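You operate a simulated robot arm through the tools that you are given. There is no shell and no other tool. Be economical: measure what you need, move in short steps, check, and stop when the job is done.

You run a simulated robot arm. Do the job below in one go: nothing can be reset, and whatever is moved stays where it is left.

TASK
Put the red spring from the top of the test bench on top of the brown flat carton there and the yellow spring on top of the black controller there.

It is judged by the outcome, as a careful person would: the job done as asked, and still so three seconds after it is handed in. It fails if anything else is knocked over, pushed out of place, dropped, spilled or broken.

THE ROBOT
A 7-joint arm with a two-finger parallel gripper, fixed in place. Base frame: the origin is at the foot of the arm, x ahead of it, y to its left, z up; the work surface is at about z = 0. Readings come in cm, degrees, newtons and seconds.
With the tool pointing down near the work surface it reaches from about 22 to 58 cm from the base axis. Its first joint turns from -66.0 to 66.0 degrees. Payload 2.5 kg.
Tool frame: the origin (TCP) lies between the finger pads and is the grasp point; the fingertips stand 2.3 cm ahead of it; z points along the fingers, y is the line along which they close. Largest opening 9.4 cm; finger width 3.8, thickness 1; the body of the gripper, 5.4 by 9.6 cm, starts 3.9 cm behind the TCP.
Orientation is that of the tool frame in the base frame, as a unit quaternion [x, y, z, w]. With the fingers straight down and closing along the base's y, the tool's x points along the base's -x, its y along +y and its z along -z.

THE INTERFACE
- The arm moves only by the tool nudge_tool. Its argument "targets" is a list that holds one entry, the list of rows, each a list of 7 numbers: the shift along the tool's x, y, z in units of 25 mm (1.0 is 25 mm), then the turn, a rotation vector about the tool's x, y, z in units of 8 degrees (1.0 is 8 degrees), then the gripper command, from -1 (shut) to 1 (fully open), values between in proportion. In form: [[[dx, dy, dz, ax, ay, az, gripper], ...]]. A call has 1 to 8 rows; each row shifts and turns the commanded pose from where the row before left it, along the tool's axes as they then stand. A call with a number of a shift or a turn outside -1 to 1 is refused whole. A row lasts 0.2 s, in which the tool goes at most 5 cm and 8.6 degrees; a call with a longer step from one row to the next is refused whole, and so is a gripper value outside its range. Where a pose cannot be reached the arm comes as near as it can. A force on the tool above 40 N (or 10 N above the force at the start of the call, whichever is more), or a blocked arm, ends the call early, and 0.2 s more pass. The fingers move at their own pace (about 10.8 cm/s each) and stop on an object; they squeeze with about 29 N. The grip force told is the motor's: it shows also when the fingers shut on nothing. Time passes only in rows, and 0.2 s behind the last, so rows that do not move let the fingers close. It gives the time, the measured TCP pose, the force on the tool (base axes), the opening and the grip force at its end, in the units of the frame above (readings bear some noise), and new pictures: "views" is both (left out), scene, wrist or none.
- Cameras (640 x 400 px; columns grow to the right, rows downward): "scene" is fixed at [10.54, -39.86, 54.75]; the picture's right is [0.92, -0.39, 0.00], its down [-0.21, -0.50, -0.84] and it looks along [0.32, 0.78, -0.54] (base axes); focal length 373 px, centre (320, 200). "wrist" rides on the gripper at [-3.9, 0, -4.4] in the tool frame; the picture's right is [0.00, -1.00, 0.00], its down [0.97, 0.00, -0.24] and it looks along [0.24, 0.00, 0.97] (tool axes); focal length 218 px, centre (320, 200).
- pixel_to_xyz(camera, pixels): for up to 12 pixels [column, row] of the newest picture of that camera ("zoom" is the newest enlarged one), the place [x, y, z] in the base frame of the surface seen there, good to about 0.3 cm. It takes no simulated time.
- zoom(camera, box): a new picture of the part [left, top, right, bottom] of that camera's present view, enlarged. It takes no simulated time.
- finish_job(): hands the job in; it is judged then, once.

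Keep the steps short. Do not move on a guess: measure, check each grasp and each placing, and mend mistakes. In all there are 60 turns and 120 pictures (those below and enlarged ones count). Leave the gripper open and the arm clear of the work at the hand-in unless told otherwise, and finish with a single line.

The tools are called after ">>>" by a JSON object that holds its "op" and its "data". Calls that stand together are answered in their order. nudge_tool: Moves the arm, as the interface text tells. Its arguments: {"type":"object","properties":{"targets":{"type":"array","items":{"type":"array","items":{"type":"array","items":{"type":"number"}}}},"views":{"type":"string","enum":["both","scene","wrist","none"]}},"required":["targets"]} The other tools are called the same way: pixel_to_xyz (camera, pixels) gives the place of the surface under pixels of a picture; zoom (camera, box) takes an enlarged picture of a part of a camera's view; finish_job () hands the job in.

At the start:

```text
time_s: 0.0
position: [37.11, 16.93, 30.73]
ee_rot: [0.001, 1.0, 0.0, 0.0]
wrist_force: [0.6, 0.2, 0.8]
finger_gap: 9.4
finger_force: 0.0
```

scene: 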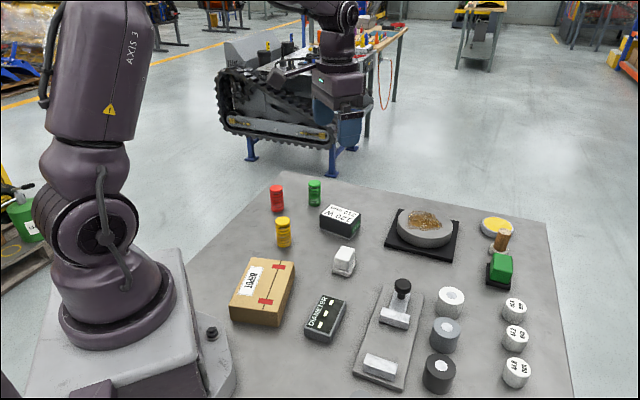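
wrist: 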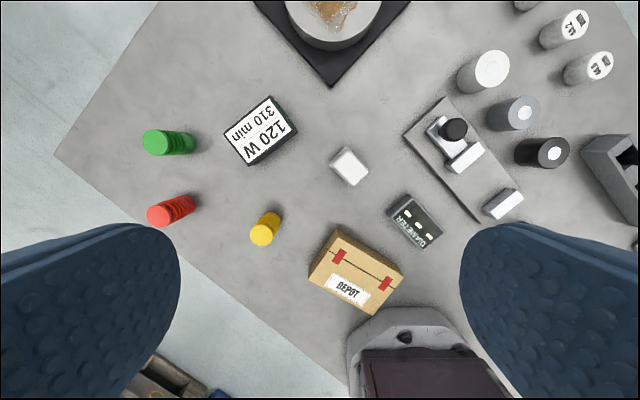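

I see the red spring near (277,198), the yellow one near (283,232), and two dark boxes, at (340,220) and (326,318). I'll enlarge the view to identify and measure them.

>>> {"op": "zoom", "data": {"camera": "scene", "box": [220, 170, 380, 270]}}

>>> {"op": "zoom", "data": {"camera": "scene", "box": [220, 250, 380, 350]}}

>>> {"op": "pixel_to_xyz", "data": {"camera": "scene", "pixels": [[277, 188], [277, 209], [283, 220], [283, 244], [316, 183], [340, 213], [345, 255], [262, 285], [326, 313], [250, 264], [290, 265], [265, 305]]}}

>>> {"op": "pixel_to_xyz", "data": {"camera": "wrist", "pixels": [[340, 232], [402, 267], [310, 277], [371, 313], [356, 272], [404, 195], [440, 232], [390, 213], [425, 247], [415, 222], [158, 215], [262, 236]]}}

```text
4.00 times, centred on (300, 220) of scene
```

zoom: 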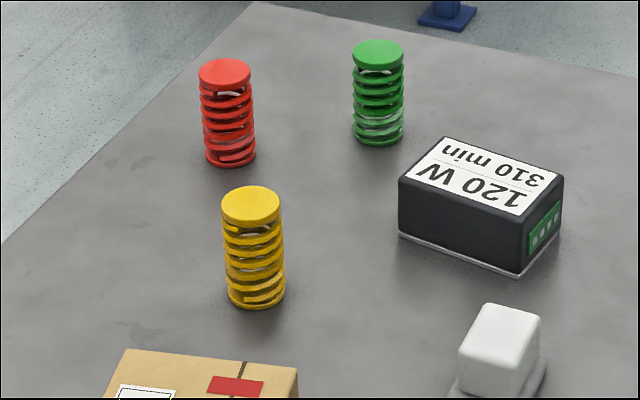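

```text
4.00 times, centred on (300, 300) of scene
```

zoom: 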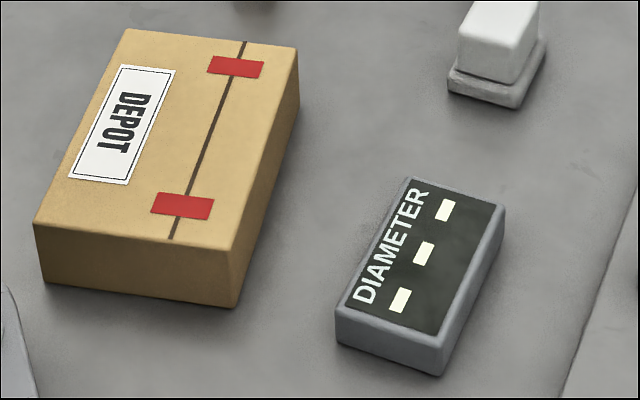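

```text
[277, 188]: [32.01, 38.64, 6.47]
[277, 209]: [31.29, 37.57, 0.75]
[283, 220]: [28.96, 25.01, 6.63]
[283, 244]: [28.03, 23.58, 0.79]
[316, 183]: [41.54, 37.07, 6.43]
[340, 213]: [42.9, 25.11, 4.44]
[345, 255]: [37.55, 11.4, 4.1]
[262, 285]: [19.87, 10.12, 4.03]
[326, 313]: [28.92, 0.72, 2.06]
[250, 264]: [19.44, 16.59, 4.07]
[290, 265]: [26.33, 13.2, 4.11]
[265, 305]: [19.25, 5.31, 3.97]
```

```text
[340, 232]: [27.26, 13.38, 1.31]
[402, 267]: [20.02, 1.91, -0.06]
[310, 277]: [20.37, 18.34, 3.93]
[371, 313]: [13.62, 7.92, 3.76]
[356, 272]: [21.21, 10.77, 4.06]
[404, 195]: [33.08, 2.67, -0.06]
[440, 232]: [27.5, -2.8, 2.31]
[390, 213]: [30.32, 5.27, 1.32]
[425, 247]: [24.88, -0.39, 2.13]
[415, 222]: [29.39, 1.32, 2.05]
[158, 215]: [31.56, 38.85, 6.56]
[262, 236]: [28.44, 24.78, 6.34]
```

The black-bodied box with the green terminals (120 W) is the black controller. The "DIAMETER" one is a grey readout. The brown carton's top is at z≈4.0 and the controller's at z≈4.4. The red spring is at about (31.8, 38.6) with its top at 6.5. Next I move high toward the red spring with the gripper open.

>>> {"op": "nudge_tool", "data": {"targets": [[[0.26, 1, 0.7, 0, 0, 0, 1], [0.26, 1, 0.7, 0, 0, 0, 1], [0.26, 1, 0.7, 0, 0, 0, 1], [0.26, 1, 0.7, 0, 0, 0, 1], [0.26, 1, 0.7, 0, 0, 0, 1], [0.26, 1, 0.7, 0, 0, 0, 1], [0.26, 1, 0.7, 0, 0, 0, 1], [0.26, 1, 0.7, 0, 0, 0, 1]]]}}

```text
time_s: 1.8
position: [31.79, 36.7, 16.71]
ee_rot: [0.0, 1.0, 0.0, 0.0]
wrist_force: [0.6, 0.0, 0.2]
finger_gap: 9.4
finger_force: 0.1
```

scene: 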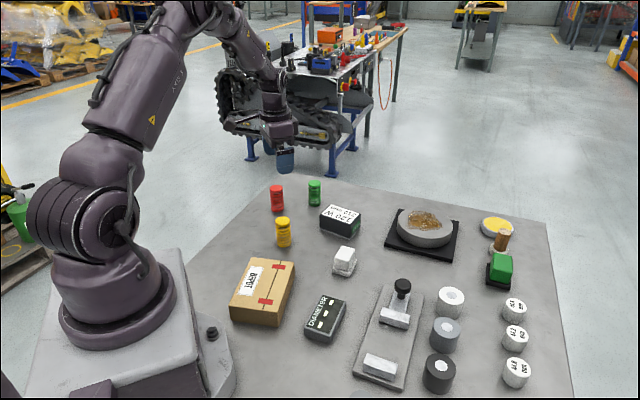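
wrist: 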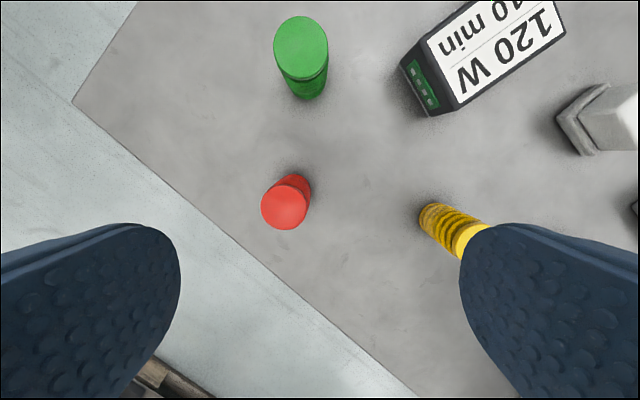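

The red cap is now clear at (284,207) in the wrist view. I'll measure its centre and edges, and the controller and yellow spring from here too.

>>> {"op": "pixel_to_xyz", "data": {"camera": "wrist", "pixels": [[284, 207], [264, 207], [304, 207], [284, 188], [284, 226], [495, 45], [428, 38], [462, 102], [562, 34], [469, 238]]}}

>>> {"op": "pixel_to_xyz", "data": {"camera": "scene", "pixels": [[322, 215], [331, 206], [358, 212], [350, 222], [276, 188], [283, 221]]}}

```text
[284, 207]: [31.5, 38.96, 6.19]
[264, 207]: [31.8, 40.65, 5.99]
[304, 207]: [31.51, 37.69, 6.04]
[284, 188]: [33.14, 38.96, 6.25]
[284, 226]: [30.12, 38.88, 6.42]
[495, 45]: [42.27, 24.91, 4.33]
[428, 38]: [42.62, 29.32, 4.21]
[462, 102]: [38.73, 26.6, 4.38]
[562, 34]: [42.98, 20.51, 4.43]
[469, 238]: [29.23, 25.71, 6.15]
```

```text
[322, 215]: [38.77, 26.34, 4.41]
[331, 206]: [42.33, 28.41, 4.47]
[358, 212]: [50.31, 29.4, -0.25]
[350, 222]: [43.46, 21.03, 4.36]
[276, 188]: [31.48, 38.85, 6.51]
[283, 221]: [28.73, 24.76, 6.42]
```

The red spring's centre is (31.6, 38.95). I line up above it, then go straight down to TCP z≈4 with the fingers open.

>>> {"op": "nudge_tool", "data": {"targets": [[[0.08, 0.9, 0, 0, 0, 0, 1], [0, 0, 0.8, 0, 0, 0, 1], [0, 0, 0.9, 0, 0, 0, 1], [0, 0, 0.9, 0, 0, 0, 1], [0, 0, 0.9, 0, 0, 0, 1], [0, 0, 0.9, 0, 0, 0, 1], [0, 0, 0.6, 0, 0, 0, 1], [0, 0, 0, 0, 0, 0, 1]]]}}

```text
time_s: 3.6
position: [31.78, 38.82, 4.29]
ee_rot: [0.0, 1.0, 0.0, 0.0]
wrist_force: [0.7, 0.9, 1.0]
finger_gap: 9.41
finger_force: 0.2
```

scene: 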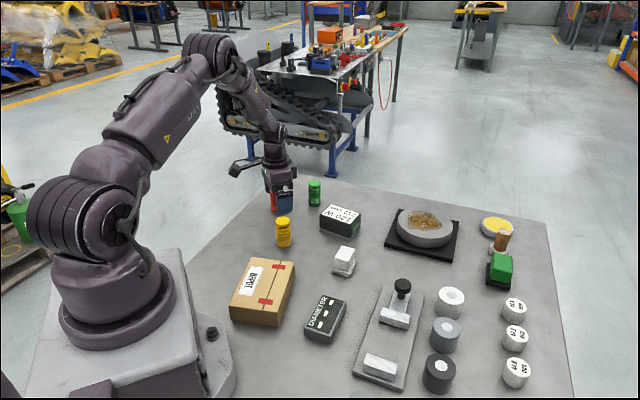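
wrist: 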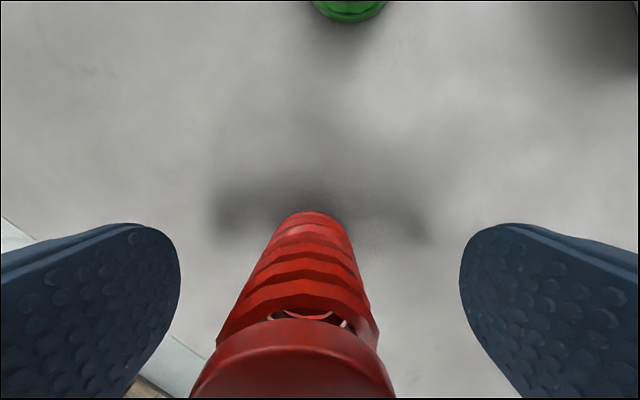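

The spring stands between the fingers, about 0.35 cm to the +y side of centre. I correct that and close.

>>> {"op": "nudge_tool", "data": {"targets": [[[0, 0.14, 0.08, 0, 0, 0, 1], [0, 0, 0, 0, 0, 0, 0.2], [0, 0, 0, 0, 0, 0, -0.2], [0, 0, 0, 0, 0, 0, -1], [0, 0, 0, 0, 0, 0, -1], [0, 0, 0, 0, 0, 0, -1]]], "views": "wrist"}}

```text
time_s: 5.0
position: [31.62, 39.19, 4.2]
ee_rot: [0.0, 1.0, 0.0, 0.0]
wrist_force: [0.5, 0.7, 0.7]
finger_gap: 3.19
finger_force: 28.0
```

wrist: 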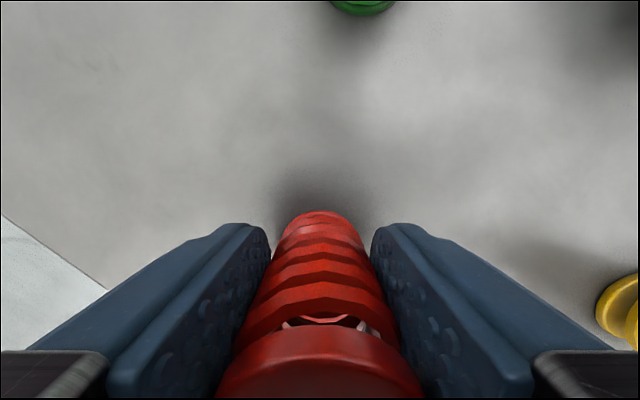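

The spring is held, with a 3.19 cm gap and 28 N of grip. I lift straight up about 13 cm.

>>> {"op": "nudge_tool", "data": {"targets": [[[0, 0, -0.4, 0, 0, 0, -1], [0, 0, -0.8, 0, 0, 0, -1], [0, 0, -0.8, 0, 0, 0, -1], [0, 0, -0.8, 0, 0, 0, -1], [0, 0, -0.8, 0, 0, 0, -1], [0, 0, -0.8, 0, 0, 0, -1], [0, 0, -0.8, 0, 0, 0, -1]]], "views": "both"}}

>>> {"op": "pixel_to_xyz", "data": {"camera": "scene", "pixels": [[253, 259], [293, 264], [231, 305], [278, 311], [265, 285], [272, 280]]}}

```text
time_s: 6.6
position: [31.7, 39.63, 17.04]
ee_rot: [0.0, 1.0, 0.0, 0.0]
wrist_force: [-0.1, 0.1, -0.1]
finger_gap: 0.0
finger_force: 28.9
```

scene: 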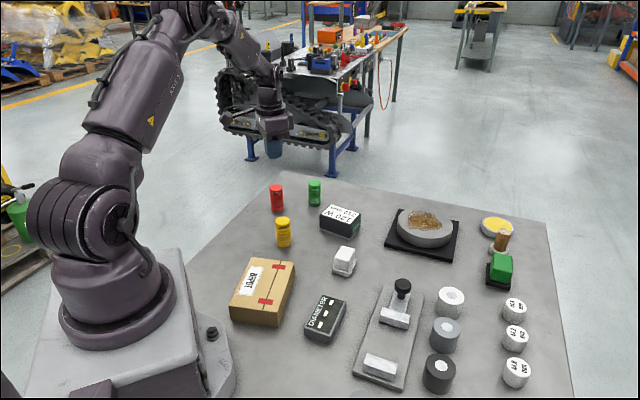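
wrist: 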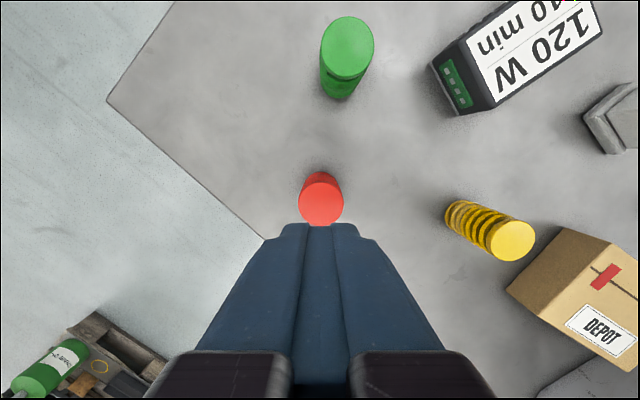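

```text
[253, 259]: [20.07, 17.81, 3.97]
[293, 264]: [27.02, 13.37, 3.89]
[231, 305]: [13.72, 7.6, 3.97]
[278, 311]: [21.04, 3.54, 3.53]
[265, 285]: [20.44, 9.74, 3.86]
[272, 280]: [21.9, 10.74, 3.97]
```

The fingers are fully shut (gap 0) and the red spring is still standing on the bench, so it slipped out during the lift. I'll measure where it is and look at it closely.

>>> {"op": "zoom", "data": {"camera": "scene", "box": [245, 170, 325, 220]}}

>>> {"op": "pixel_to_xyz", "data": {"camera": "wrist", "pixels": [[321, 200], [302, 200], [340, 200], [321, 182], [321, 216]]}}

>>> {"op": "pixel_to_xyz", "data": {"camera": "zoom", "pixels": [[250, 145], [250, 200], [250, 240], [250, 280], [250, 310], [250, 325]]}}

```text
8.00 times, centred on (285, 195) of scene
```

zoom: 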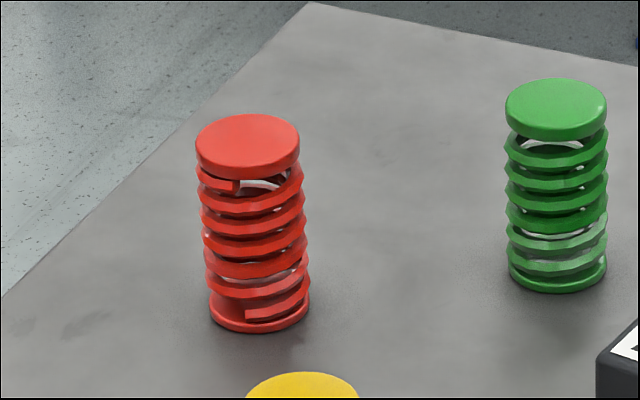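

```text
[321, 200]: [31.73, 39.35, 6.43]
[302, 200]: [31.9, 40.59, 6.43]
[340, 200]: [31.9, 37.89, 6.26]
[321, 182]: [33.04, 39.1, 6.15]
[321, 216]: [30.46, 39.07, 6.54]
```

```text
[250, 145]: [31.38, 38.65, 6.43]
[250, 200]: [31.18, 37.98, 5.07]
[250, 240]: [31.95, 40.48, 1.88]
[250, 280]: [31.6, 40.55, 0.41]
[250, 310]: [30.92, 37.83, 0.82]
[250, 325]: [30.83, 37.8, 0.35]
```

The red spring is still upright at about (31.65, 39.1). I'll open, recentre by y −0.45, and go lower this time, to TCP z≈3.2, so more of the pads lie on the coils.

>>> {"op": "nudge_tool", "data": {"targets": [[[0, -0.18, 0, 0, 0, 0, 1], [0, 0, 0, 0, 0, 0, 1], [0, 0, 0.9, 0, 0, 0, 1], [0, 0, 0.95, 0, 0, 0, 1], [0, 0, 0.95, 0, 0, 0, 1], [0, 0, 0.95, 0, 0, 0, 1], [0, 0, 0.95, 0, 0, 0, 1], [0, 0, 0.75, 0, 0, 0, 1]]], "views": "wrist"}}

```text
time_s: 8.4
position: [31.61, 39.02, 3.39]
ee_rot: [0.0, 1.0, 0.0, 0.0]
wrist_force: [-0.5, 0.0, 0.6]
finger_gap: 9.41
finger_force: 0.1
```

wrist: 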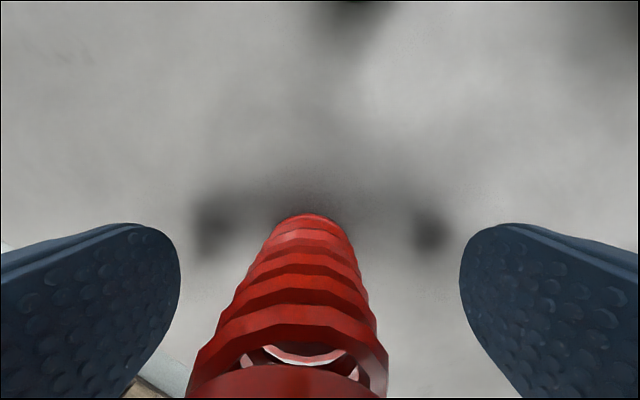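

The spring sits about 0.35 cm to the left (+y) in the wrist view. I shift that way, close, let the grip settle, then lift only about 1 cm slowly and check.

>>> {"op": "nudge_tool", "data": {"targets": [[[0, 0.13, 0, 0, 0, 0, 1], [0, 0, 0, 0, 0, 0, 0], [0, 0, 0, 0, 0, 0, -1], [0, 0, 0, 0, 0, 0, -1], [0, 0, 0, 0, 0, 0, -1], [0, 0, 0, 0, 0, 0, -1], [0, 0, -0.05, 0, 0, 0, -1], [0, 0, -0.05, 0, 0, 0, -1]]], "views": "wrist"}}

>>> {"op": "nudge_tool", "data": {"targets": [[[0, 0, -0.08, 0, 0, 0, -1], [0, 0, -0.08, 0, 0, 0, -1], [0, 0, -0.08, 0, 0, 0, -1], [0, 0, -0.08, 0, 0, 0, -1]]], "views": "both"}}

```text
time_s: 10.2
position: [31.59, 39.37, 3.65]
ee_rot: [0.0, 1.0, 0.001, 0.0]
wrist_force: [-0.4, 0.8, 0.4]
finger_gap: 3.16
finger_force: 29.1
```

wrist: 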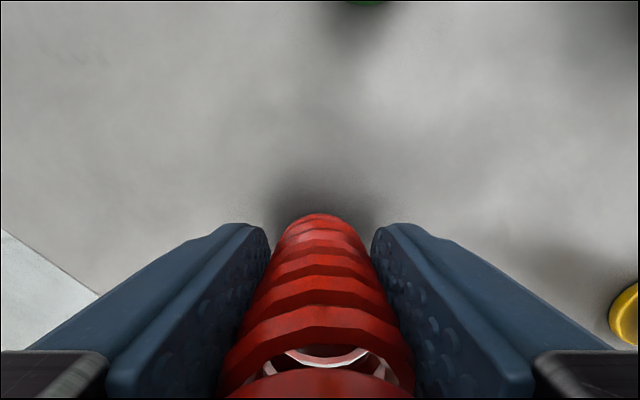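

```text
time_s: 11.2
position: [31.59, 39.32, 4.48]
ee_rot: [0.0, 1.0, 0.0, -0.001]
wrist_force: [-0.4, -0.2, -0.9]
finger_gap: 3.17
finger_force: 29.3
```

scene: 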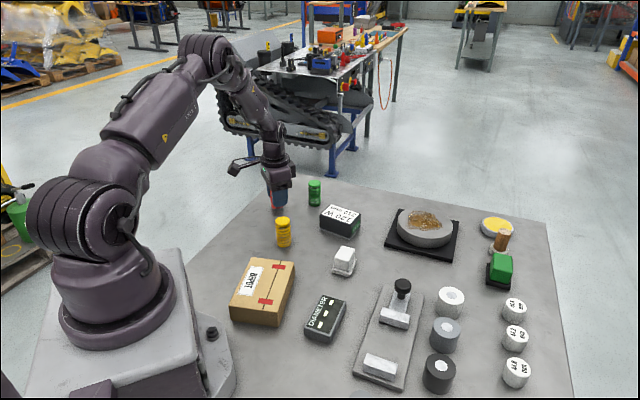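
wrist: 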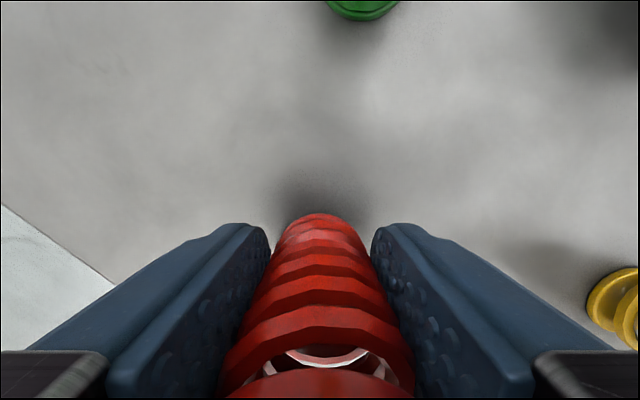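

The spring looks the same in the wrist view after a 0.8 cm rise, so the grip is holding. I keep lifting at a gentle pace.

>>> {"op": "nudge_tool", "data": {"targets": [[[0, 0, -0.15, 0, 0, 0, -1], [0, 0, -0.25, 0, 0, 0, -1], [0, 0, -0.3, 0, 0, 0, -1], [0, 0, -0.3, 0, 0, 0, -1], [0, 0, -0.3, 0, 0, 0, -1], [0, 0, -0.3, 0, 0, 0, -1], [0, 0, -0.3, 0, 0, 0, -1], [0, 0, -0.2, 0, 0, 0, -1]]], "views": "wrist"}}

```text
time_s: 13.0
position: [31.68, 39.22, 9.68]
ee_rot: [0.0, 1.0, 0.0, 0.0]
wrist_force: [0.7, -0.2, -0.6]
finger_gap: 3.17
finger_force: 29.1
```

wrist: 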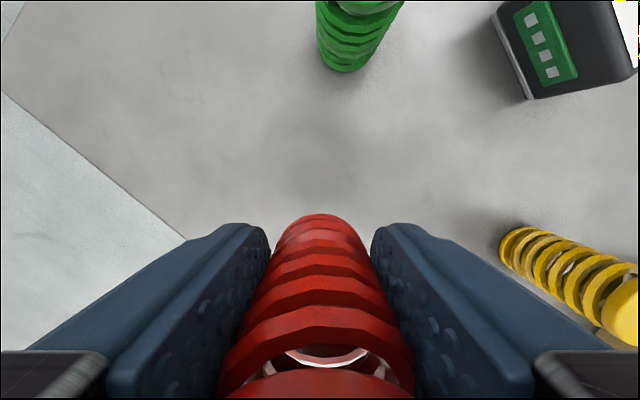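

It is firmly held and clear of the bench. I lift 6 cm more, then start toward the carton (centre about (20.4, 10.6)) while staying well above the yellow spring.

>>> {"op": "nudge_tool", "data": {"targets": [[[0, 0, -0.4, 0, 0, 0, -1], [0, 0, -0.5, 0, 0, 0, -1], [0, 0, -0.5, 0, 0, 0, -1], [0, 0, -0.5, 0, 0, 0, -1], [0, 0, -0.5, 0, 0, 0, -1], [0.1, -0.3, 0, 0, 0, 0, -1], [0.2, -0.5, 0, 0, 0, 0, -1], [0.2, -0.6, 0, 0, 0, 0, -1]]], "views": "none"}}

>>> {"op": "nudge_tool", "data": {"targets": [[[0.25, -0.75, 0, 0, 0, 0, -1], [0.25, -0.8, 0, 0, 0, 0, -1], [0.3, -0.8, 0, 0, 0, 0, -1], [0.3, -0.8, 0, 0, 0, 0, -1], [0.3, -0.8, 0, 0, 0, 0, -1], [0.3, -0.8, 0, 0, 0, 0, -1], [0.3, -0.8, 0, 0, 0, 0, -1], [0.3, -0.7, 0, 0, 0, 0, -1]]], "views": "both"}}

```text
time_s: 14.8
position: [30.53, 35.83, 15.65]
ee_rot: [0.0, 1.0, -0.001, -0.001]
wrist_force: [-0.4, -0.6, -0.9]
finger_gap: 3.19
finger_force: 29.0
```

```text
time_s: 16.6
position: [24.58, 20.15, 15.5]
ee_rot: [0.0, 1.0, 0.0, 0.001]
wrist_force: [-0.5, -0.1, -0.7]
finger_gap: 3.2
finger_force: 29.1
```

scene: 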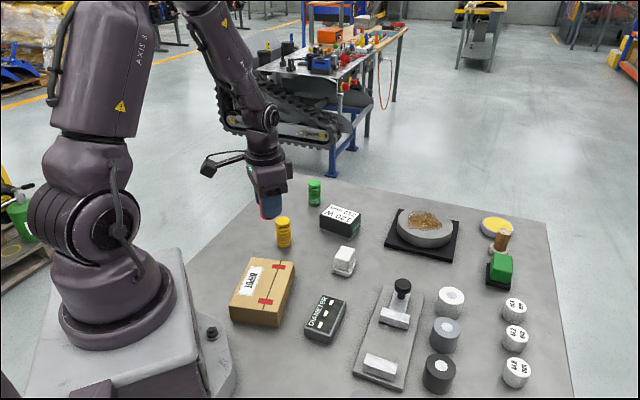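
wrist: 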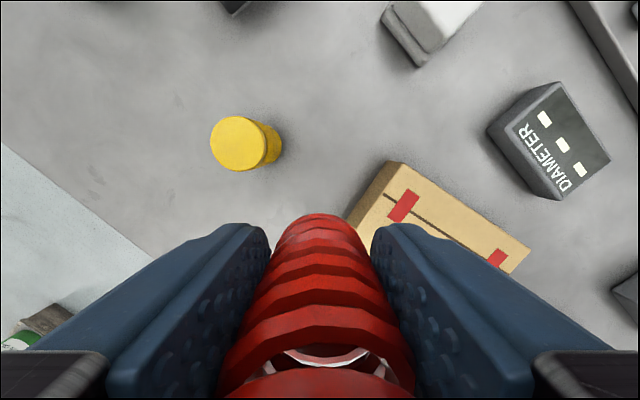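

Still held. I'm at (24.6, 20.2) and go on to above the carton at about (21.3, 11.0).

>>> {"op": "nudge_tool", "data": {"targets": [[[0.26, -0.6, 0, 0, 0, 0, -1], [0.26, -0.7, 0, 0, 0, 0, -1], [0.26, -0.7, 0.1, 0, 0, 0, -1], [0.26, -0.7, 0.2, 0, 0, 0, -1], [0.2, -0.6, 0.2, 0, 0, 0, -1], [0.1, -0.36, 0.3, 0, 0, 0, -1], [0, 0, 0.3, 0, 0, 0, -1], [0, 0, 0.1, 0, 0, 0, -1]]], "views": "both"}}

```text
time_s: 18.4
position: [21.33, 10.86, 12.63]
ee_rot: [0.0, 1.0, 0.0, 0.0]
wrist_force: [-1.0, 0.3, -0.5]
finger_gap: 3.18
finger_force: 28.8
```

scene: 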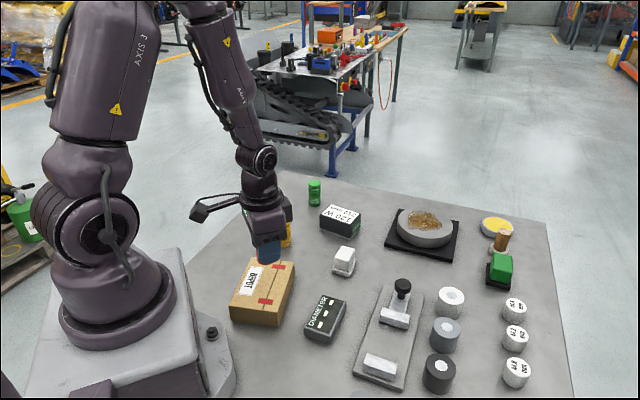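
wrist: 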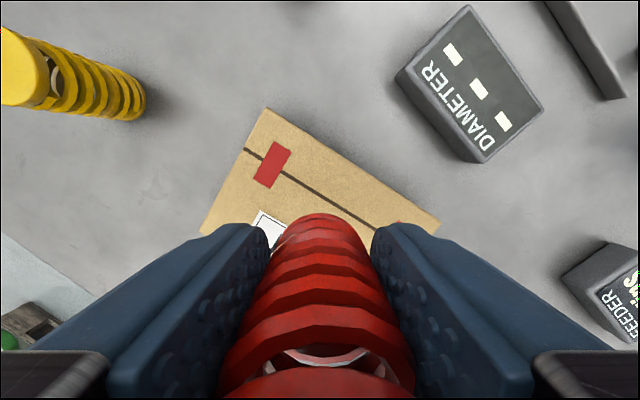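

The spring is over the carton, about 3.6 cm inside its far edge. I also notice a device labelled "FEEDER" at the right edge (610,290), which I'll inspect before the yellow spring. First I lower the red one about 4.6 cm.

>>> {"op": "nudge_tool", "data": {"targets": [[[0, 0, 0.35, 0, 0, 0, -1], [0, 0, 0.4, 0, 0, 0, -1], [0, 0, 0.4, 0, 0, 0, -1], [0, 0, 0.35, 0, 0, 0, -1], [0, 0, 0.2, 0, 0, 0, -1], [0, 0, 0.1, 0, 0, 0, -1], [0, 0, 0, 0, 0, 0, -1]]], "views": "scene"}}

>>> {"op": "zoom", "data": {"camera": "scene", "box": [220, 230, 316, 290]}}

>>> {"op": "zoom", "data": {"camera": "wrist", "box": [480, 200, 640, 300]}}

```text
time_s: 20.0
position: [21.35, 11.06, 8.1]
ee_rot: [0.001, 1.0, 0.0, 0.001]
wrist_force: [0.9, -0.1, -0.3]
finger_gap: 3.2
finger_force: 29.3
```

scene: 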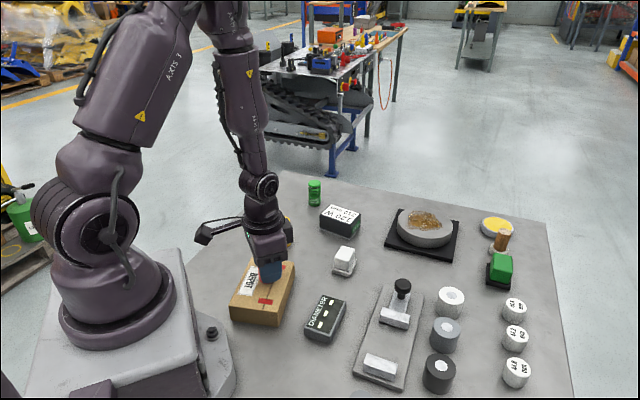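

```text
6.67 times, centred on (268, 260) of scene
```

zoom: 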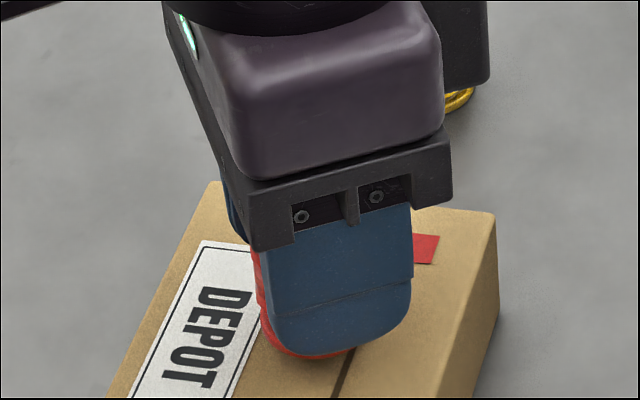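

```text
4.00 times, centred on (560, 250) of wrist
```

zoom: 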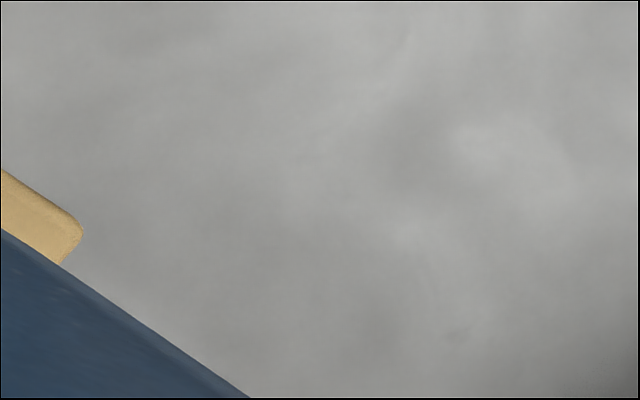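

The spring is about 0.6 cm above the carton by my estimate. I step down slowly and watch the force.

>>> {"op": "nudge_tool", "data": {"targets": [[[0, 0, 0.06, 0, 0, 0, -1], [0, 0, 0.06, 0, 0, 0, -1], [0, 0, 0.04, 0, 0, 0, -1], [0, 0, 0, 0, 0, 0, -1]]], "views": "none"}}

>>> {"op": "nudge_tool", "data": {"targets": [[[0, 0, 0.04, 0, 0, 0, -1], [0, 0, 0.04, 0, 0, 0, -1], [0, 0, 0, 0, 0, 0, -1]]], "views": "wrist"}}

```text
time_s: 21.0
position: [21.32, 11.09, 7.74]
ee_rot: [0.0, 1.0, 0.0, 0.0]
wrist_force: [0.1, 0.7, -0.5]
finger_gap: 3.18
finger_force: 28.3
```

```text
time_s: 21.8
position: [21.36, 11.0, 7.47]
ee_rot: [0.0, 1.0, 0.0, 0.0]
wrist_force: [0.5, 0.3, -1.2]
finger_gap: 3.18
finger_force: 28.9
```

wrist: 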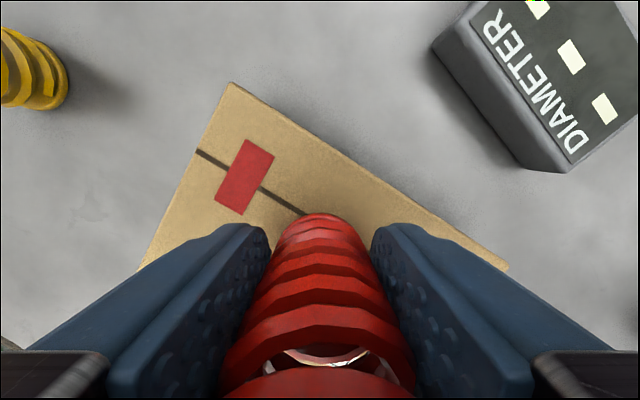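

No upward force yet at z=7.47. I go a few more millimetres.

>>> {"op": "nudge_tool", "data": {"targets": [[[0, 0, 0.04, 0, 0, 0, -1], [0, 0, 0.02, 0, 0, 0, -1], [0, 0, 0, 0, 0, 0, -1]]], "views": "none"}}

>>> {"op": "nudge_tool", "data": {"targets": [[[0, 0, 0.04, 0, 0, 0, -1], [0, 0, 0, 0, 0, 0, -1]]], "views": "none"}}

```text
time_s: 22.6
position: [21.35, 10.96, 7.34]
ee_rot: [0.0, 1.0, -0.001, 0.0]
wrist_force: [0.3, -1.9, 6.6]
finger_gap: 3.16
finger_force: 29.2
```

```text
time_s: 23.2
position: [21.23, 10.96, 7.28]
ee_rot: [0.001, 1.0, 0.0, 0.0]
wrist_force: [2.5, -5.0, 22.1]
finger_gap: 3.16
finger_force: 29.2
```

Contact: 22 N upward. I back off 0.1 cm to release the load, then open gently.

>>> {"op": "nudge_tool", "data": {"targets": [[[0, 0, -0.04, 0, 0, 0, -1], [0, 0, 0, 0, 0, 0, -1], [0, 0, 0, 0, 0, 0, -0.2], [0, 0, 0, 0, 0, 0, 0], [0, 0, 0, 0, 0, 0, 0.5], [0, 0, 0, 0, 0, 0, 0.5]]], "views": "both"}}

```text
time_s: 24.6
position: [21.35, 11.0, 7.45]
ee_rot: [-0.001, 1.0, -0.001, 0.0]
wrist_force: [0.3, -0.3, 0.1]
finger_gap: 7.08
finger_force: 0.0
```

scene: 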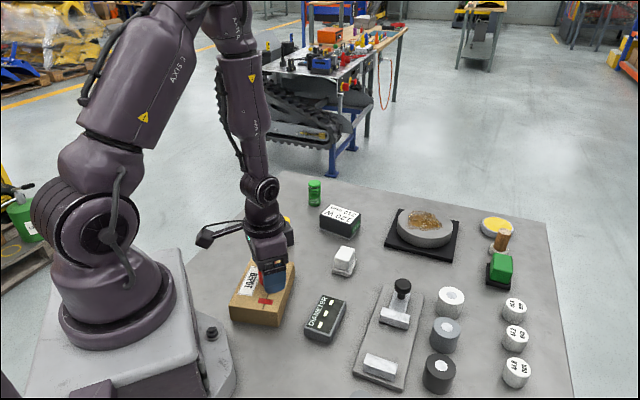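
wrist: 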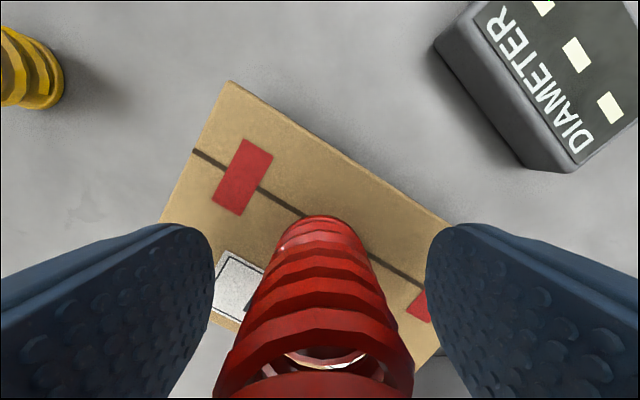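

The spring stands free on the carton. I rise straight up, high enough to see the "FEEDER" device too.

>>> {"op": "nudge_tool", "data": {"targets": [[[0, 0, -0.3, 0, 0, 0, 0.5], [0, 0, -0.8, 0, 0, 0, 1], [0, 0, -1, 0, 0, 0, 1], [0, 0, -1, 0, 0, 0, 1], [0, 0, -1, 0, 0, 0, 1], [0, 0, -1, 0, 0, 0, 1], [0, 0, -1, 0, 0, 0, 1], [0, 0, -1, 0, 0, 0, 1]]], "views": "both"}}

>>> {"op": "zoom", "data": {"camera": "wrist", "box": [400, 20, 640, 170]}}

```text
time_s: 26.4
position: [21.23, 10.95, 24.96]
ee_rot: [0.001, 1.0, 0.001, 0.0]
wrist_force: [-1.4, -0.5, -1.0]
finger_gap: 9.4
finger_force: 0.1
```

scene: 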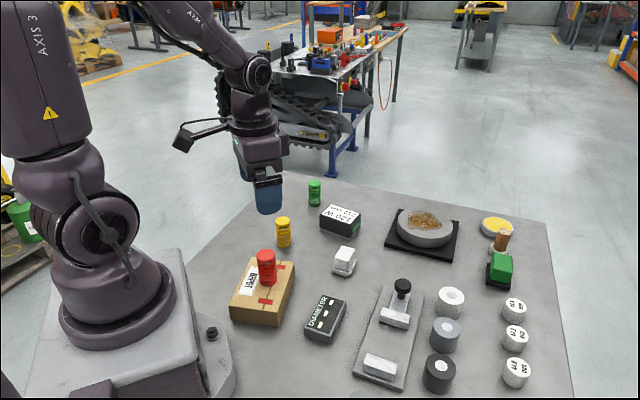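
wrist: 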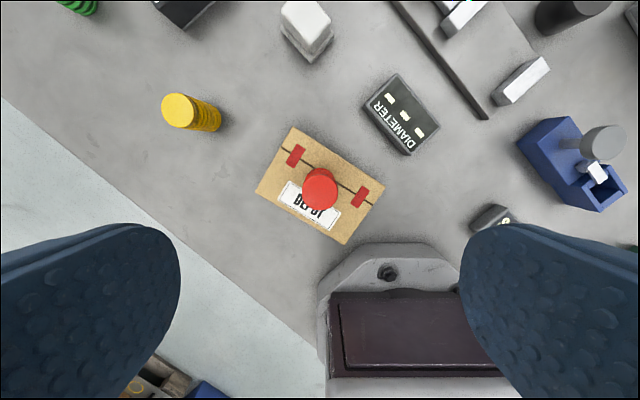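

```text
2.67 times, centred on (520, 95) of wrist
```

zoom: 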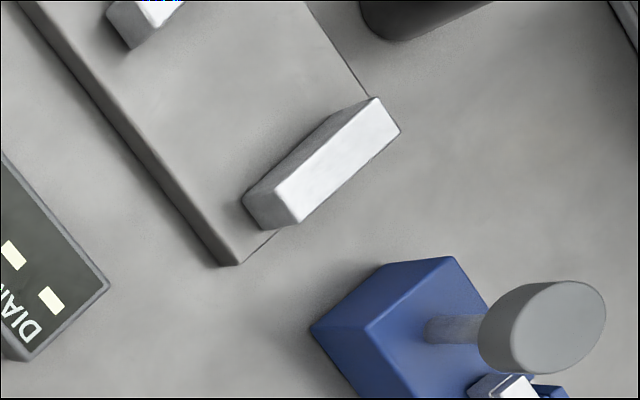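

The red spring stands upright on the carton. The FEEDER device is hidden behind the right finger near (495,215), so I move high up and toward −y to view that side of the bench.

>>> {"op": "nudge_tool", "data": {"targets": [[[-0.2, -1, -0.1, 0, 0, 0, 1], [-0.2, -1, -0.1, 0, 0, 0, 1], [-0.2, -1, -0.1, 0, 0, 0, 1], [-0.2, -1, -0.1, 0, 0, 0, 1], [-0.2, -1, -0.1, 0, 0, 0, 1], [-0.2, -1, -0.1, 0, 0, 0, 1], [-0.2, -1, -0.1, 0, 0, 0, 1]]], "views": "wrist"}}

```text
time_s: 28.0
position: [24.8, -6.48, 27.0]
ee_rot: [0.0, 1.0, 0.0, -0.001]
wrist_force: [0.0, -0.1, 0.0]
finger_gap: 9.43
finger_force: 0.1
```

wrist: 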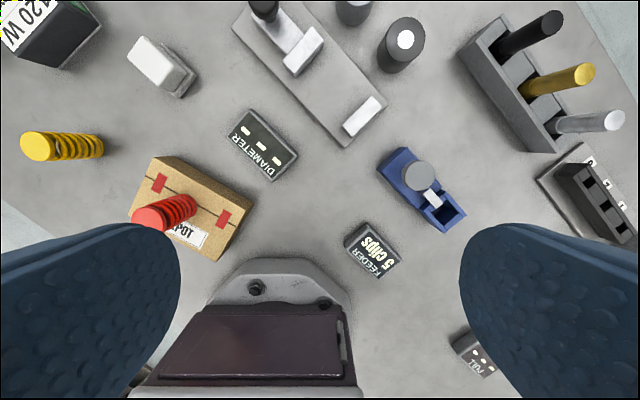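

>>> {"op": "zoom", "data": {"camera": "wrist", "box": [320, 200, 480, 300]}}

>>> {"op": "zoom", "data": {"camera": "wrist", "box": [440, 300, 600, 400]}}

>>> {"op": "zoom", "data": {"camera": "wrist", "box": [480, 120, 640, 220]}}

>>> {"op": "zoom", "data": {"camera": "wrist", "box": [200, 90, 320, 190]}}

```text
4.00 times, centred on (400, 250) of wrist
```

zoom: 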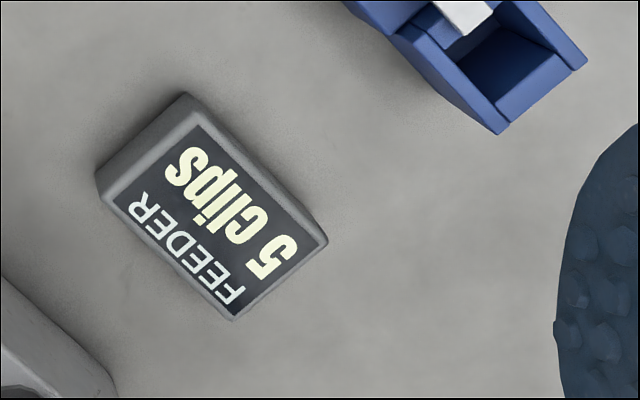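

```text
4.00 times, centred on (520, 350) of wrist
```

zoom: 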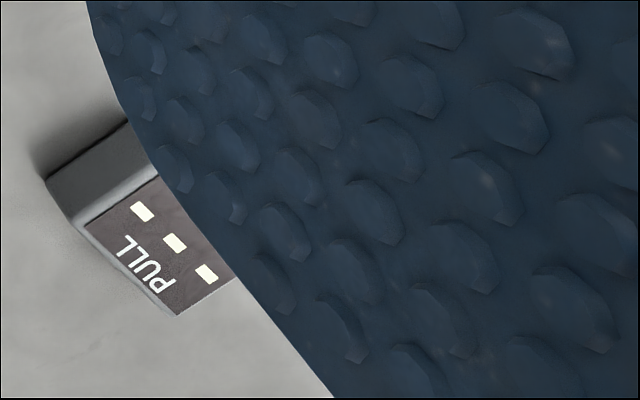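

```text
4.00 times, centred on (560, 170) of wrist
```

zoom: 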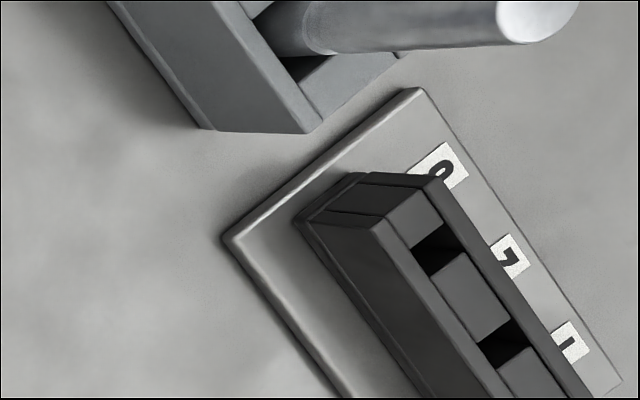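

```text
4.00 times, centred on (260, 140) of wrist
```

zoom: 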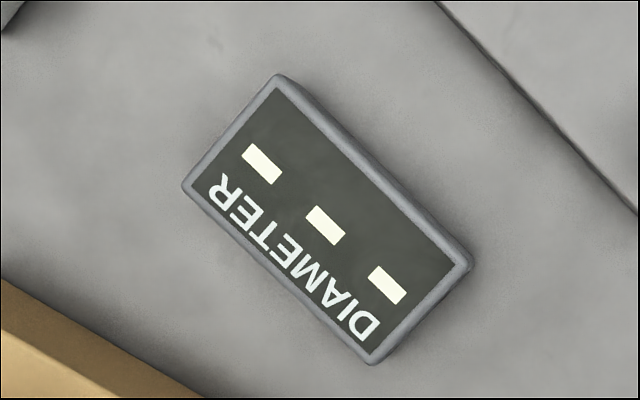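

The DIAMETER, FEEDER and PULL units are grey display readouts. The only black device with terminals is the 120 W box, so that is the controller. I go back toward the yellow spring at (28.7, 24.8), staying high over the red one.

>>> {"op": "nudge_tool", "data": {"targets": [[[-0.12, 1, 0, 0, 0, 0, 1], [-0.12, 1, 0, 0, 0, 0, 1], [-0.12, 1, 0, 0, 0, 0, 1], [-0.12, 1, 0, 0, 0, 0, 1], [-0.12, 1, 0, 0, 0, 0, 1], [-0.12, 1, 0, 0, 0, 0, 1], [-0.12, 1, 0, 0, 0, 0, 1], [-0.12, 1, 0, 0, 0, 0, 1]]], "views": "none"}}

>>> {"op": "nudge_tool", "data": {"targets": [[[-0.12, 1, 0.2, 0, 0, 0, 1], [-0.12, 1, 0.5, 0, 0, 0, 1], [-0.12, 1, 0.8, 0, 0, 0, 1], [-0.12, 1, 0.9, 0, 0, 0, 1], [-0.1, 0.5, 0.9, 0, 0, 0, 1], [0, 0, 0.8, 0, 0, 0, 1], [0, 0, 0.3, 0, 0, 0, 1]]], "views": "wrist"}}

```text
time_s: 29.8
position: [27.34, 13.51, 26.97]
ee_rot: [0.0, 1.0, 0.001, 0.0]
wrist_force: [0.5, -0.8, -0.5]
finger_gap: 9.38
finger_force: 0.1
```

```text
time_s: 31.4
position: [28.68, 24.73, 16.0]
ee_rot: [0.001, 1.0, -0.001, 0.0]
wrist_force: [-0.7, -1.0, -0.1]
finger_gap: 9.42
finger_force: 0.1
```

wrist: 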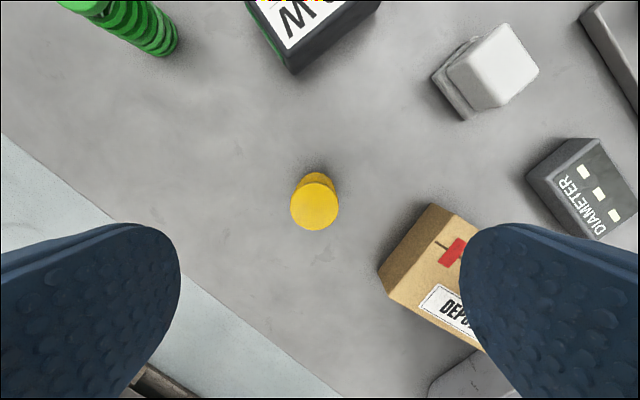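

The yellow cap is centred at (314,206), about 0.35 cm to +y. I shift and go down to TCP z≈3.4. The carton is clear of the fingers.

>>> {"op": "nudge_tool", "data": {"targets": [[[0, 0.14, 0, 0, 0, 0, 1], [0, 0, 0.8, 0, 0, 0, 1], [0, 0, 0.9, 0, 0, 0, 1], [0, 0, 0.9, 0, 0, 0, 1], [0, 0, 0.9, 0, 0, 0, 1], [0, 0, 0.9, 0, 0, 0, 1], [0, 0, 0.64, 0, 0, 0, 1], [0, 0, 0, 0, 0, 0, 1]]], "views": "wrist"}}

```text
time_s: 33.2
position: [28.69, 25.14, 3.2]
ee_rot: [0.0, 1.0, 0.0, 0.0]
wrist_force: [-0.1, -1.0, -0.5]
finger_gap: 9.4
finger_force: 0.0
```

wrist: 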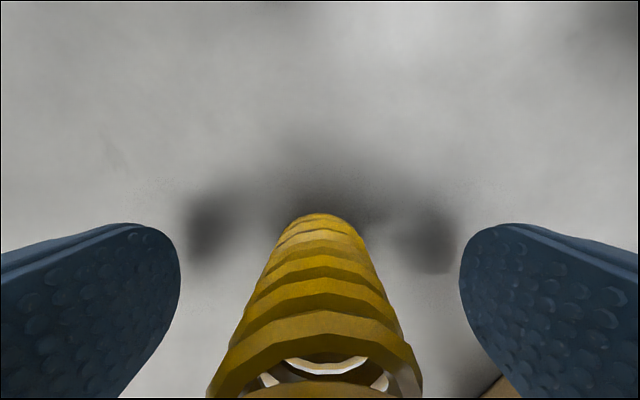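

It is well centred. I close, let the grip settle, and lift slowly.

>>> {"op": "nudge_tool", "data": {"targets": [[[0, 0, 0, 0, 0, 0, 0], [0, 0, 0, 0, 0, 0, -1], [0, 0, 0, 0, 0, 0, -1], [0, 0, 0, 0, 0, 0, -1], [0, 0, 0, 0, 0, 0, -1]]], "views": "none"}}

>>> {"op": "nudge_tool", "data": {"targets": [[[0, 0, -0.06, 0, 0, 0, -1], [0, 0, -0.06, 0, 0, 0, -1], [0, 0, -0.08, 0, 0, 0, -1], [0, 0, -0.08, 0, 0, 0, -1], [0, 0, -0.1, 0, 0, 0, -1], [0, 0, -0.15, 0, 0, 0, -1], [0, 0, -0.2, 0, 0, 0, -1], [0, 0, -0.2, 0, 0, 0, -1]]], "views": "wrist"}}

```text
time_s: 34.4
position: [28.72, 25.04, 3.24]
ee_rot: [0.0, 1.0, 0.0, 0.0]
wrist_force: [0.0, 0.9, 0.0]
finger_gap: 3.18
finger_force: 29.0
```

```text
time_s: 36.2
position: [28.8, 25.01, 5.77]
ee_rot: [0.0, 1.0, -0.001, 0.0]
wrist_force: [-0.1, 0.8, -1.3]
finger_gap: 3.17
finger_force: 29.3
```

wrist: 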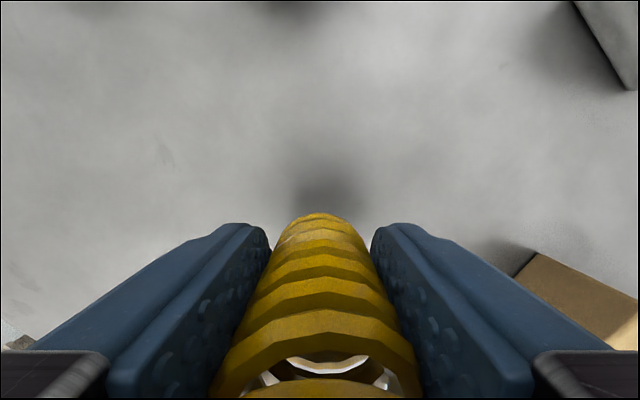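

Held. I lift to about 15.8 cm, then travel along +x to above the controller's centre at about (42.9, 24.8).

>>> {"op": "nudge_tool", "data": {"targets": [[[0, 0, -0.4, 0, 0, 0, -1], [0, 0, -0.6, 0, 0, 0, -1], [0, 0, -0.7, 0, 0, 0, -1], [0, 0, -0.7, 0, 0, 0, -1], [0, 0, -0.7, 0, 0, 0, -1], [0, 0, -0.6, 0, 0, 0, -1], [0, 0, -0.3, 0, 0, 0, -1], [-0.3, 0, 0, 0, 0, 0, -1]]], "views": "none"}}

>>> {"op": "nudge_tool", "data": {"targets": [[[-0.5, 0, 0, 0, 0, 0, -1], [-0.7, 0, 0, 0, 0, 0, -1], [-0.8, 0, 0, 0, 0, 0, -1], [-0.8, 0, 0, 0, 0, 0, -1], [-0.8, 0, 0, 0, 0, 0, -1], [-0.8, 0, 0, 0, 0, 0, -1], [-0.6, -0.1, 0, 0, 0, 0, -1], [-0.3, 0, 0, 0, 0, 0, -1]]], "views": "both"}}

```text
time_s: 38.0
position: [29.34, 25.03, 15.73]
ee_rot: [0.0, 1.0, 0.0, 0.0]
wrist_force: [0.0, 0.5, -1.1]
finger_gap: 3.14
finger_force: 29.1
```

```text
time_s: 39.8
position: [42.65, 24.77, 15.62]
ee_rot: [0.0, 1.0, 0.0, 0.0]
wrist_force: [-0.3, -0.3, -1.4]
finger_gap: 3.18
finger_force: 28.7
```

scene: 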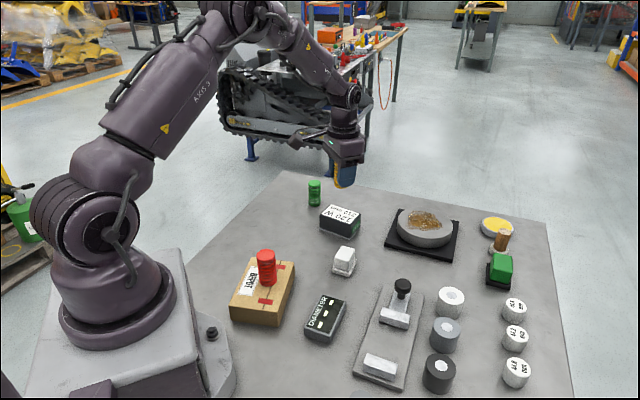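
wrist: 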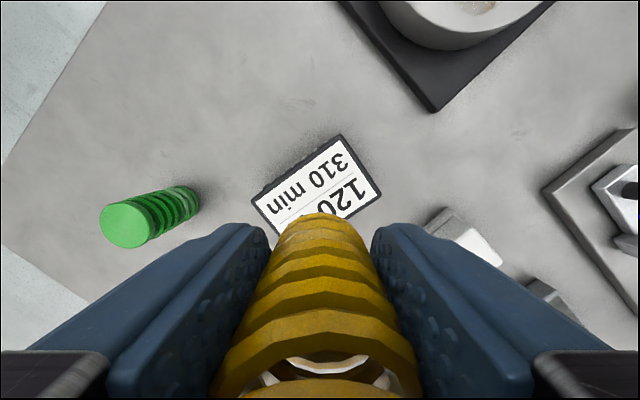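

I'm above the controller. I measure its top corners again in both views.

>>> {"op": "pixel_to_xyz", "data": {"camera": "wrist", "pixels": [[340, 138], [255, 200], [378, 193], [273, 230]]}}

>>> {"op": "zoom", "data": {"camera": "scene", "box": [305, 195, 369, 235]}}

>>> {"op": "pixel_to_xyz", "data": {"camera": "zoom", "pixels": [[160, 200], [265, 103], [540, 182], [448, 278], [350, 190]]}}

```text
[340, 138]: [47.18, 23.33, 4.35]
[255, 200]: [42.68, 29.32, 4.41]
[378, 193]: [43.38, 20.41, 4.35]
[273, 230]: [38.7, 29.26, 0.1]
```

```text
10.00 times, centred on (337, 215) of scene
```

zoom: 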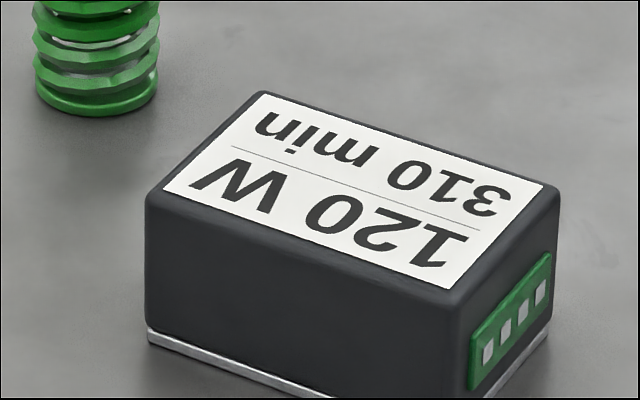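

```text
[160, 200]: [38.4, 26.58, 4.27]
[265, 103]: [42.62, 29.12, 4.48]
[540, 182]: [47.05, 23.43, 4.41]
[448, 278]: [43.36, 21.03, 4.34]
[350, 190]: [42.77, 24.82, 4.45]
```

The centre of the top is (42.9, 25.0). I shift +0.3 in x and +0.25 in y, then go down 7.2 cm, which leaves about 0.7 cm.

>>> {"op": "nudge_tool", "data": {"targets": [[[-0.12, 0.1, 0, 0, 0, 0, -1], [0, 0, 0.4, 0, 0, 0, -1], [0, 0, 0.5, 0, 0, 0, -1], [0, 0, 0.55, 0, 0, 0, -1], [0, 0, 0.55, 0, 0, 0, -1], [0, 0, 0.5, 0, 0, 0, -1], [0, 0, 0.3, 0, 0, 0, -1], [0, 0, 0.08, 0, 0, 0, -1]]], "views": "both"}}

>>> {"op": "zoom", "data": {"camera": "scene", "box": [300, 175, 380, 240]}}

```text
time_s: 41.6
position: [43.05, 24.92, 8.35]
ee_rot: [-0.001, 1.0, 0.0, -0.001]
wrist_force: [0.0, -0.1, -1.3]
finger_gap: 3.15
finger_force: 28.6
```

scene: 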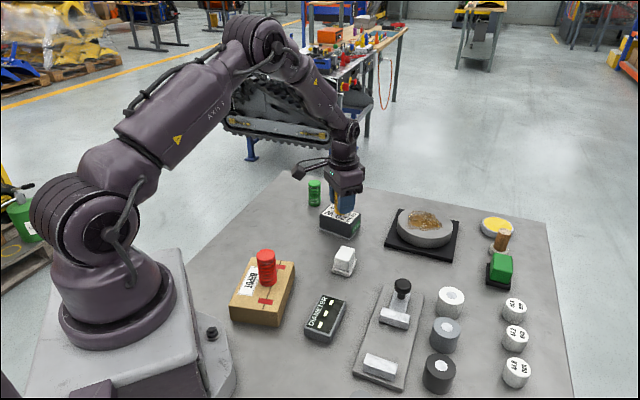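
wrist: 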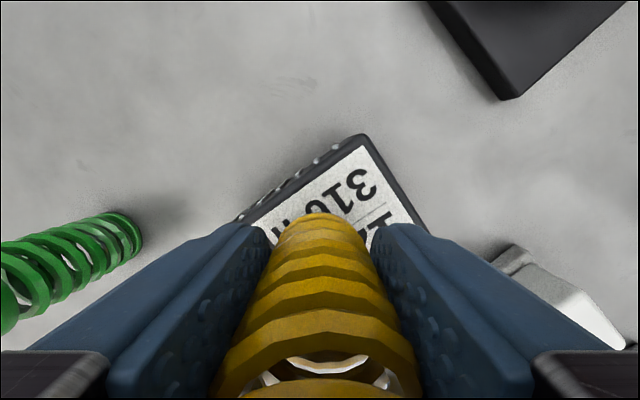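

```text
6.15 times, centred on (340, 208) of scene
```

zoom: 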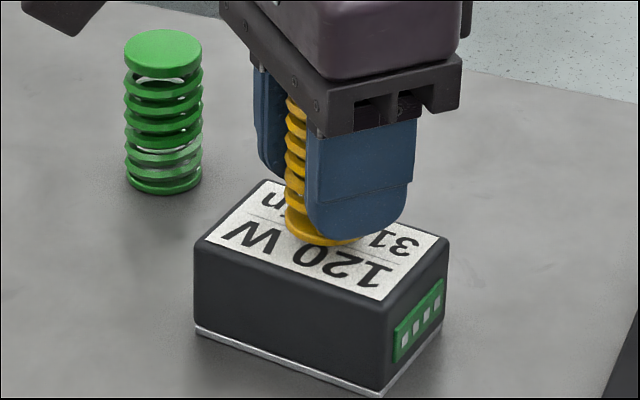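

The spring's base will land at the middle of the controller top. I lower in small steps until I feel contact.

>>> {"op": "nudge_tool", "data": {"targets": [[[0, 0, 0.08, 0, 0, 0, -1], [0, 0, 0.08, 0, 0, 0, -1], [0, 0, 0.06, 0, 0, 0, -1], [0, 0, 0, 0, 0, 0, -1]]], "views": "none"}}

>>> {"op": "nudge_tool", "data": {"targets": [[[0, 0, 0.04, 0, 0, 0, -1], [0, 0, 0, 0, 0, 0, -1]]], "views": "none"}}

```text
time_s: 42.6
position: [43.03, 25.1, 7.84]
ee_rot: [0.0, 1.0, 0.0, 0.0]
wrist_force: [-0.6, 0.2, -1.2]
finger_gap: 3.17
finger_force: 29.3
```

```text
time_s: 43.2
position: [42.98, 25.14, 7.67]
ee_rot: [0.0, 1.0, 0.0, 0.0]
wrist_force: [0.5, 0.2, -1.6]
finger_gap: 3.19
finger_force: 28.7
```

No contact yet at z=7.67. I continue in 0.1 cm steps.

>>> {"op": "nudge_tool", "data": {"targets": [[[0, 0, 0.04, 0, 0, 0, -1], [0, 0, 0, 0, 0, 0, -1]]], "views": "none"}}

>>> {"op": "nudge_tool", "data": {"targets": [[[0, 0, 0.02, 0, 0, 0, -1], [0, 0, 0, 0, 0, 0, -1]]], "views": "wrist"}}

```text
time_s: 43.8
position: [43.13, 25.01, 7.72]
ee_rot: [0.0, 1.0, -0.001, 0.0]
wrist_force: [0.6, -0.8, -1.2]
finger_gap: 3.19
finger_force: 28.9
```

```text
time_s: 44.4
position: [42.95, 24.99, 7.74]
ee_rot: [0.0, 1.0, 0.0, 0.0]
wrist_force: [-0.8, -0.1, -0.6]
finger_gap: 3.15
finger_force: 29.2
```

wrist: 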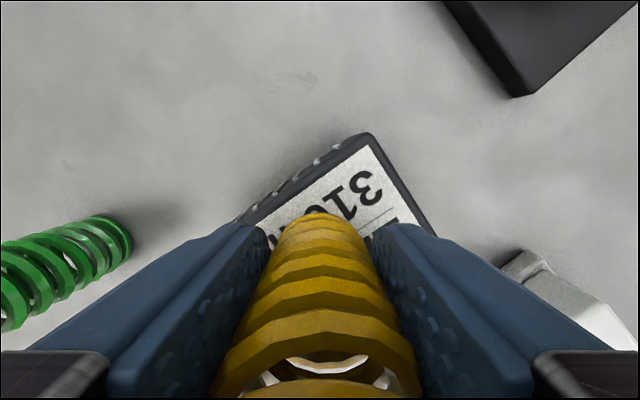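

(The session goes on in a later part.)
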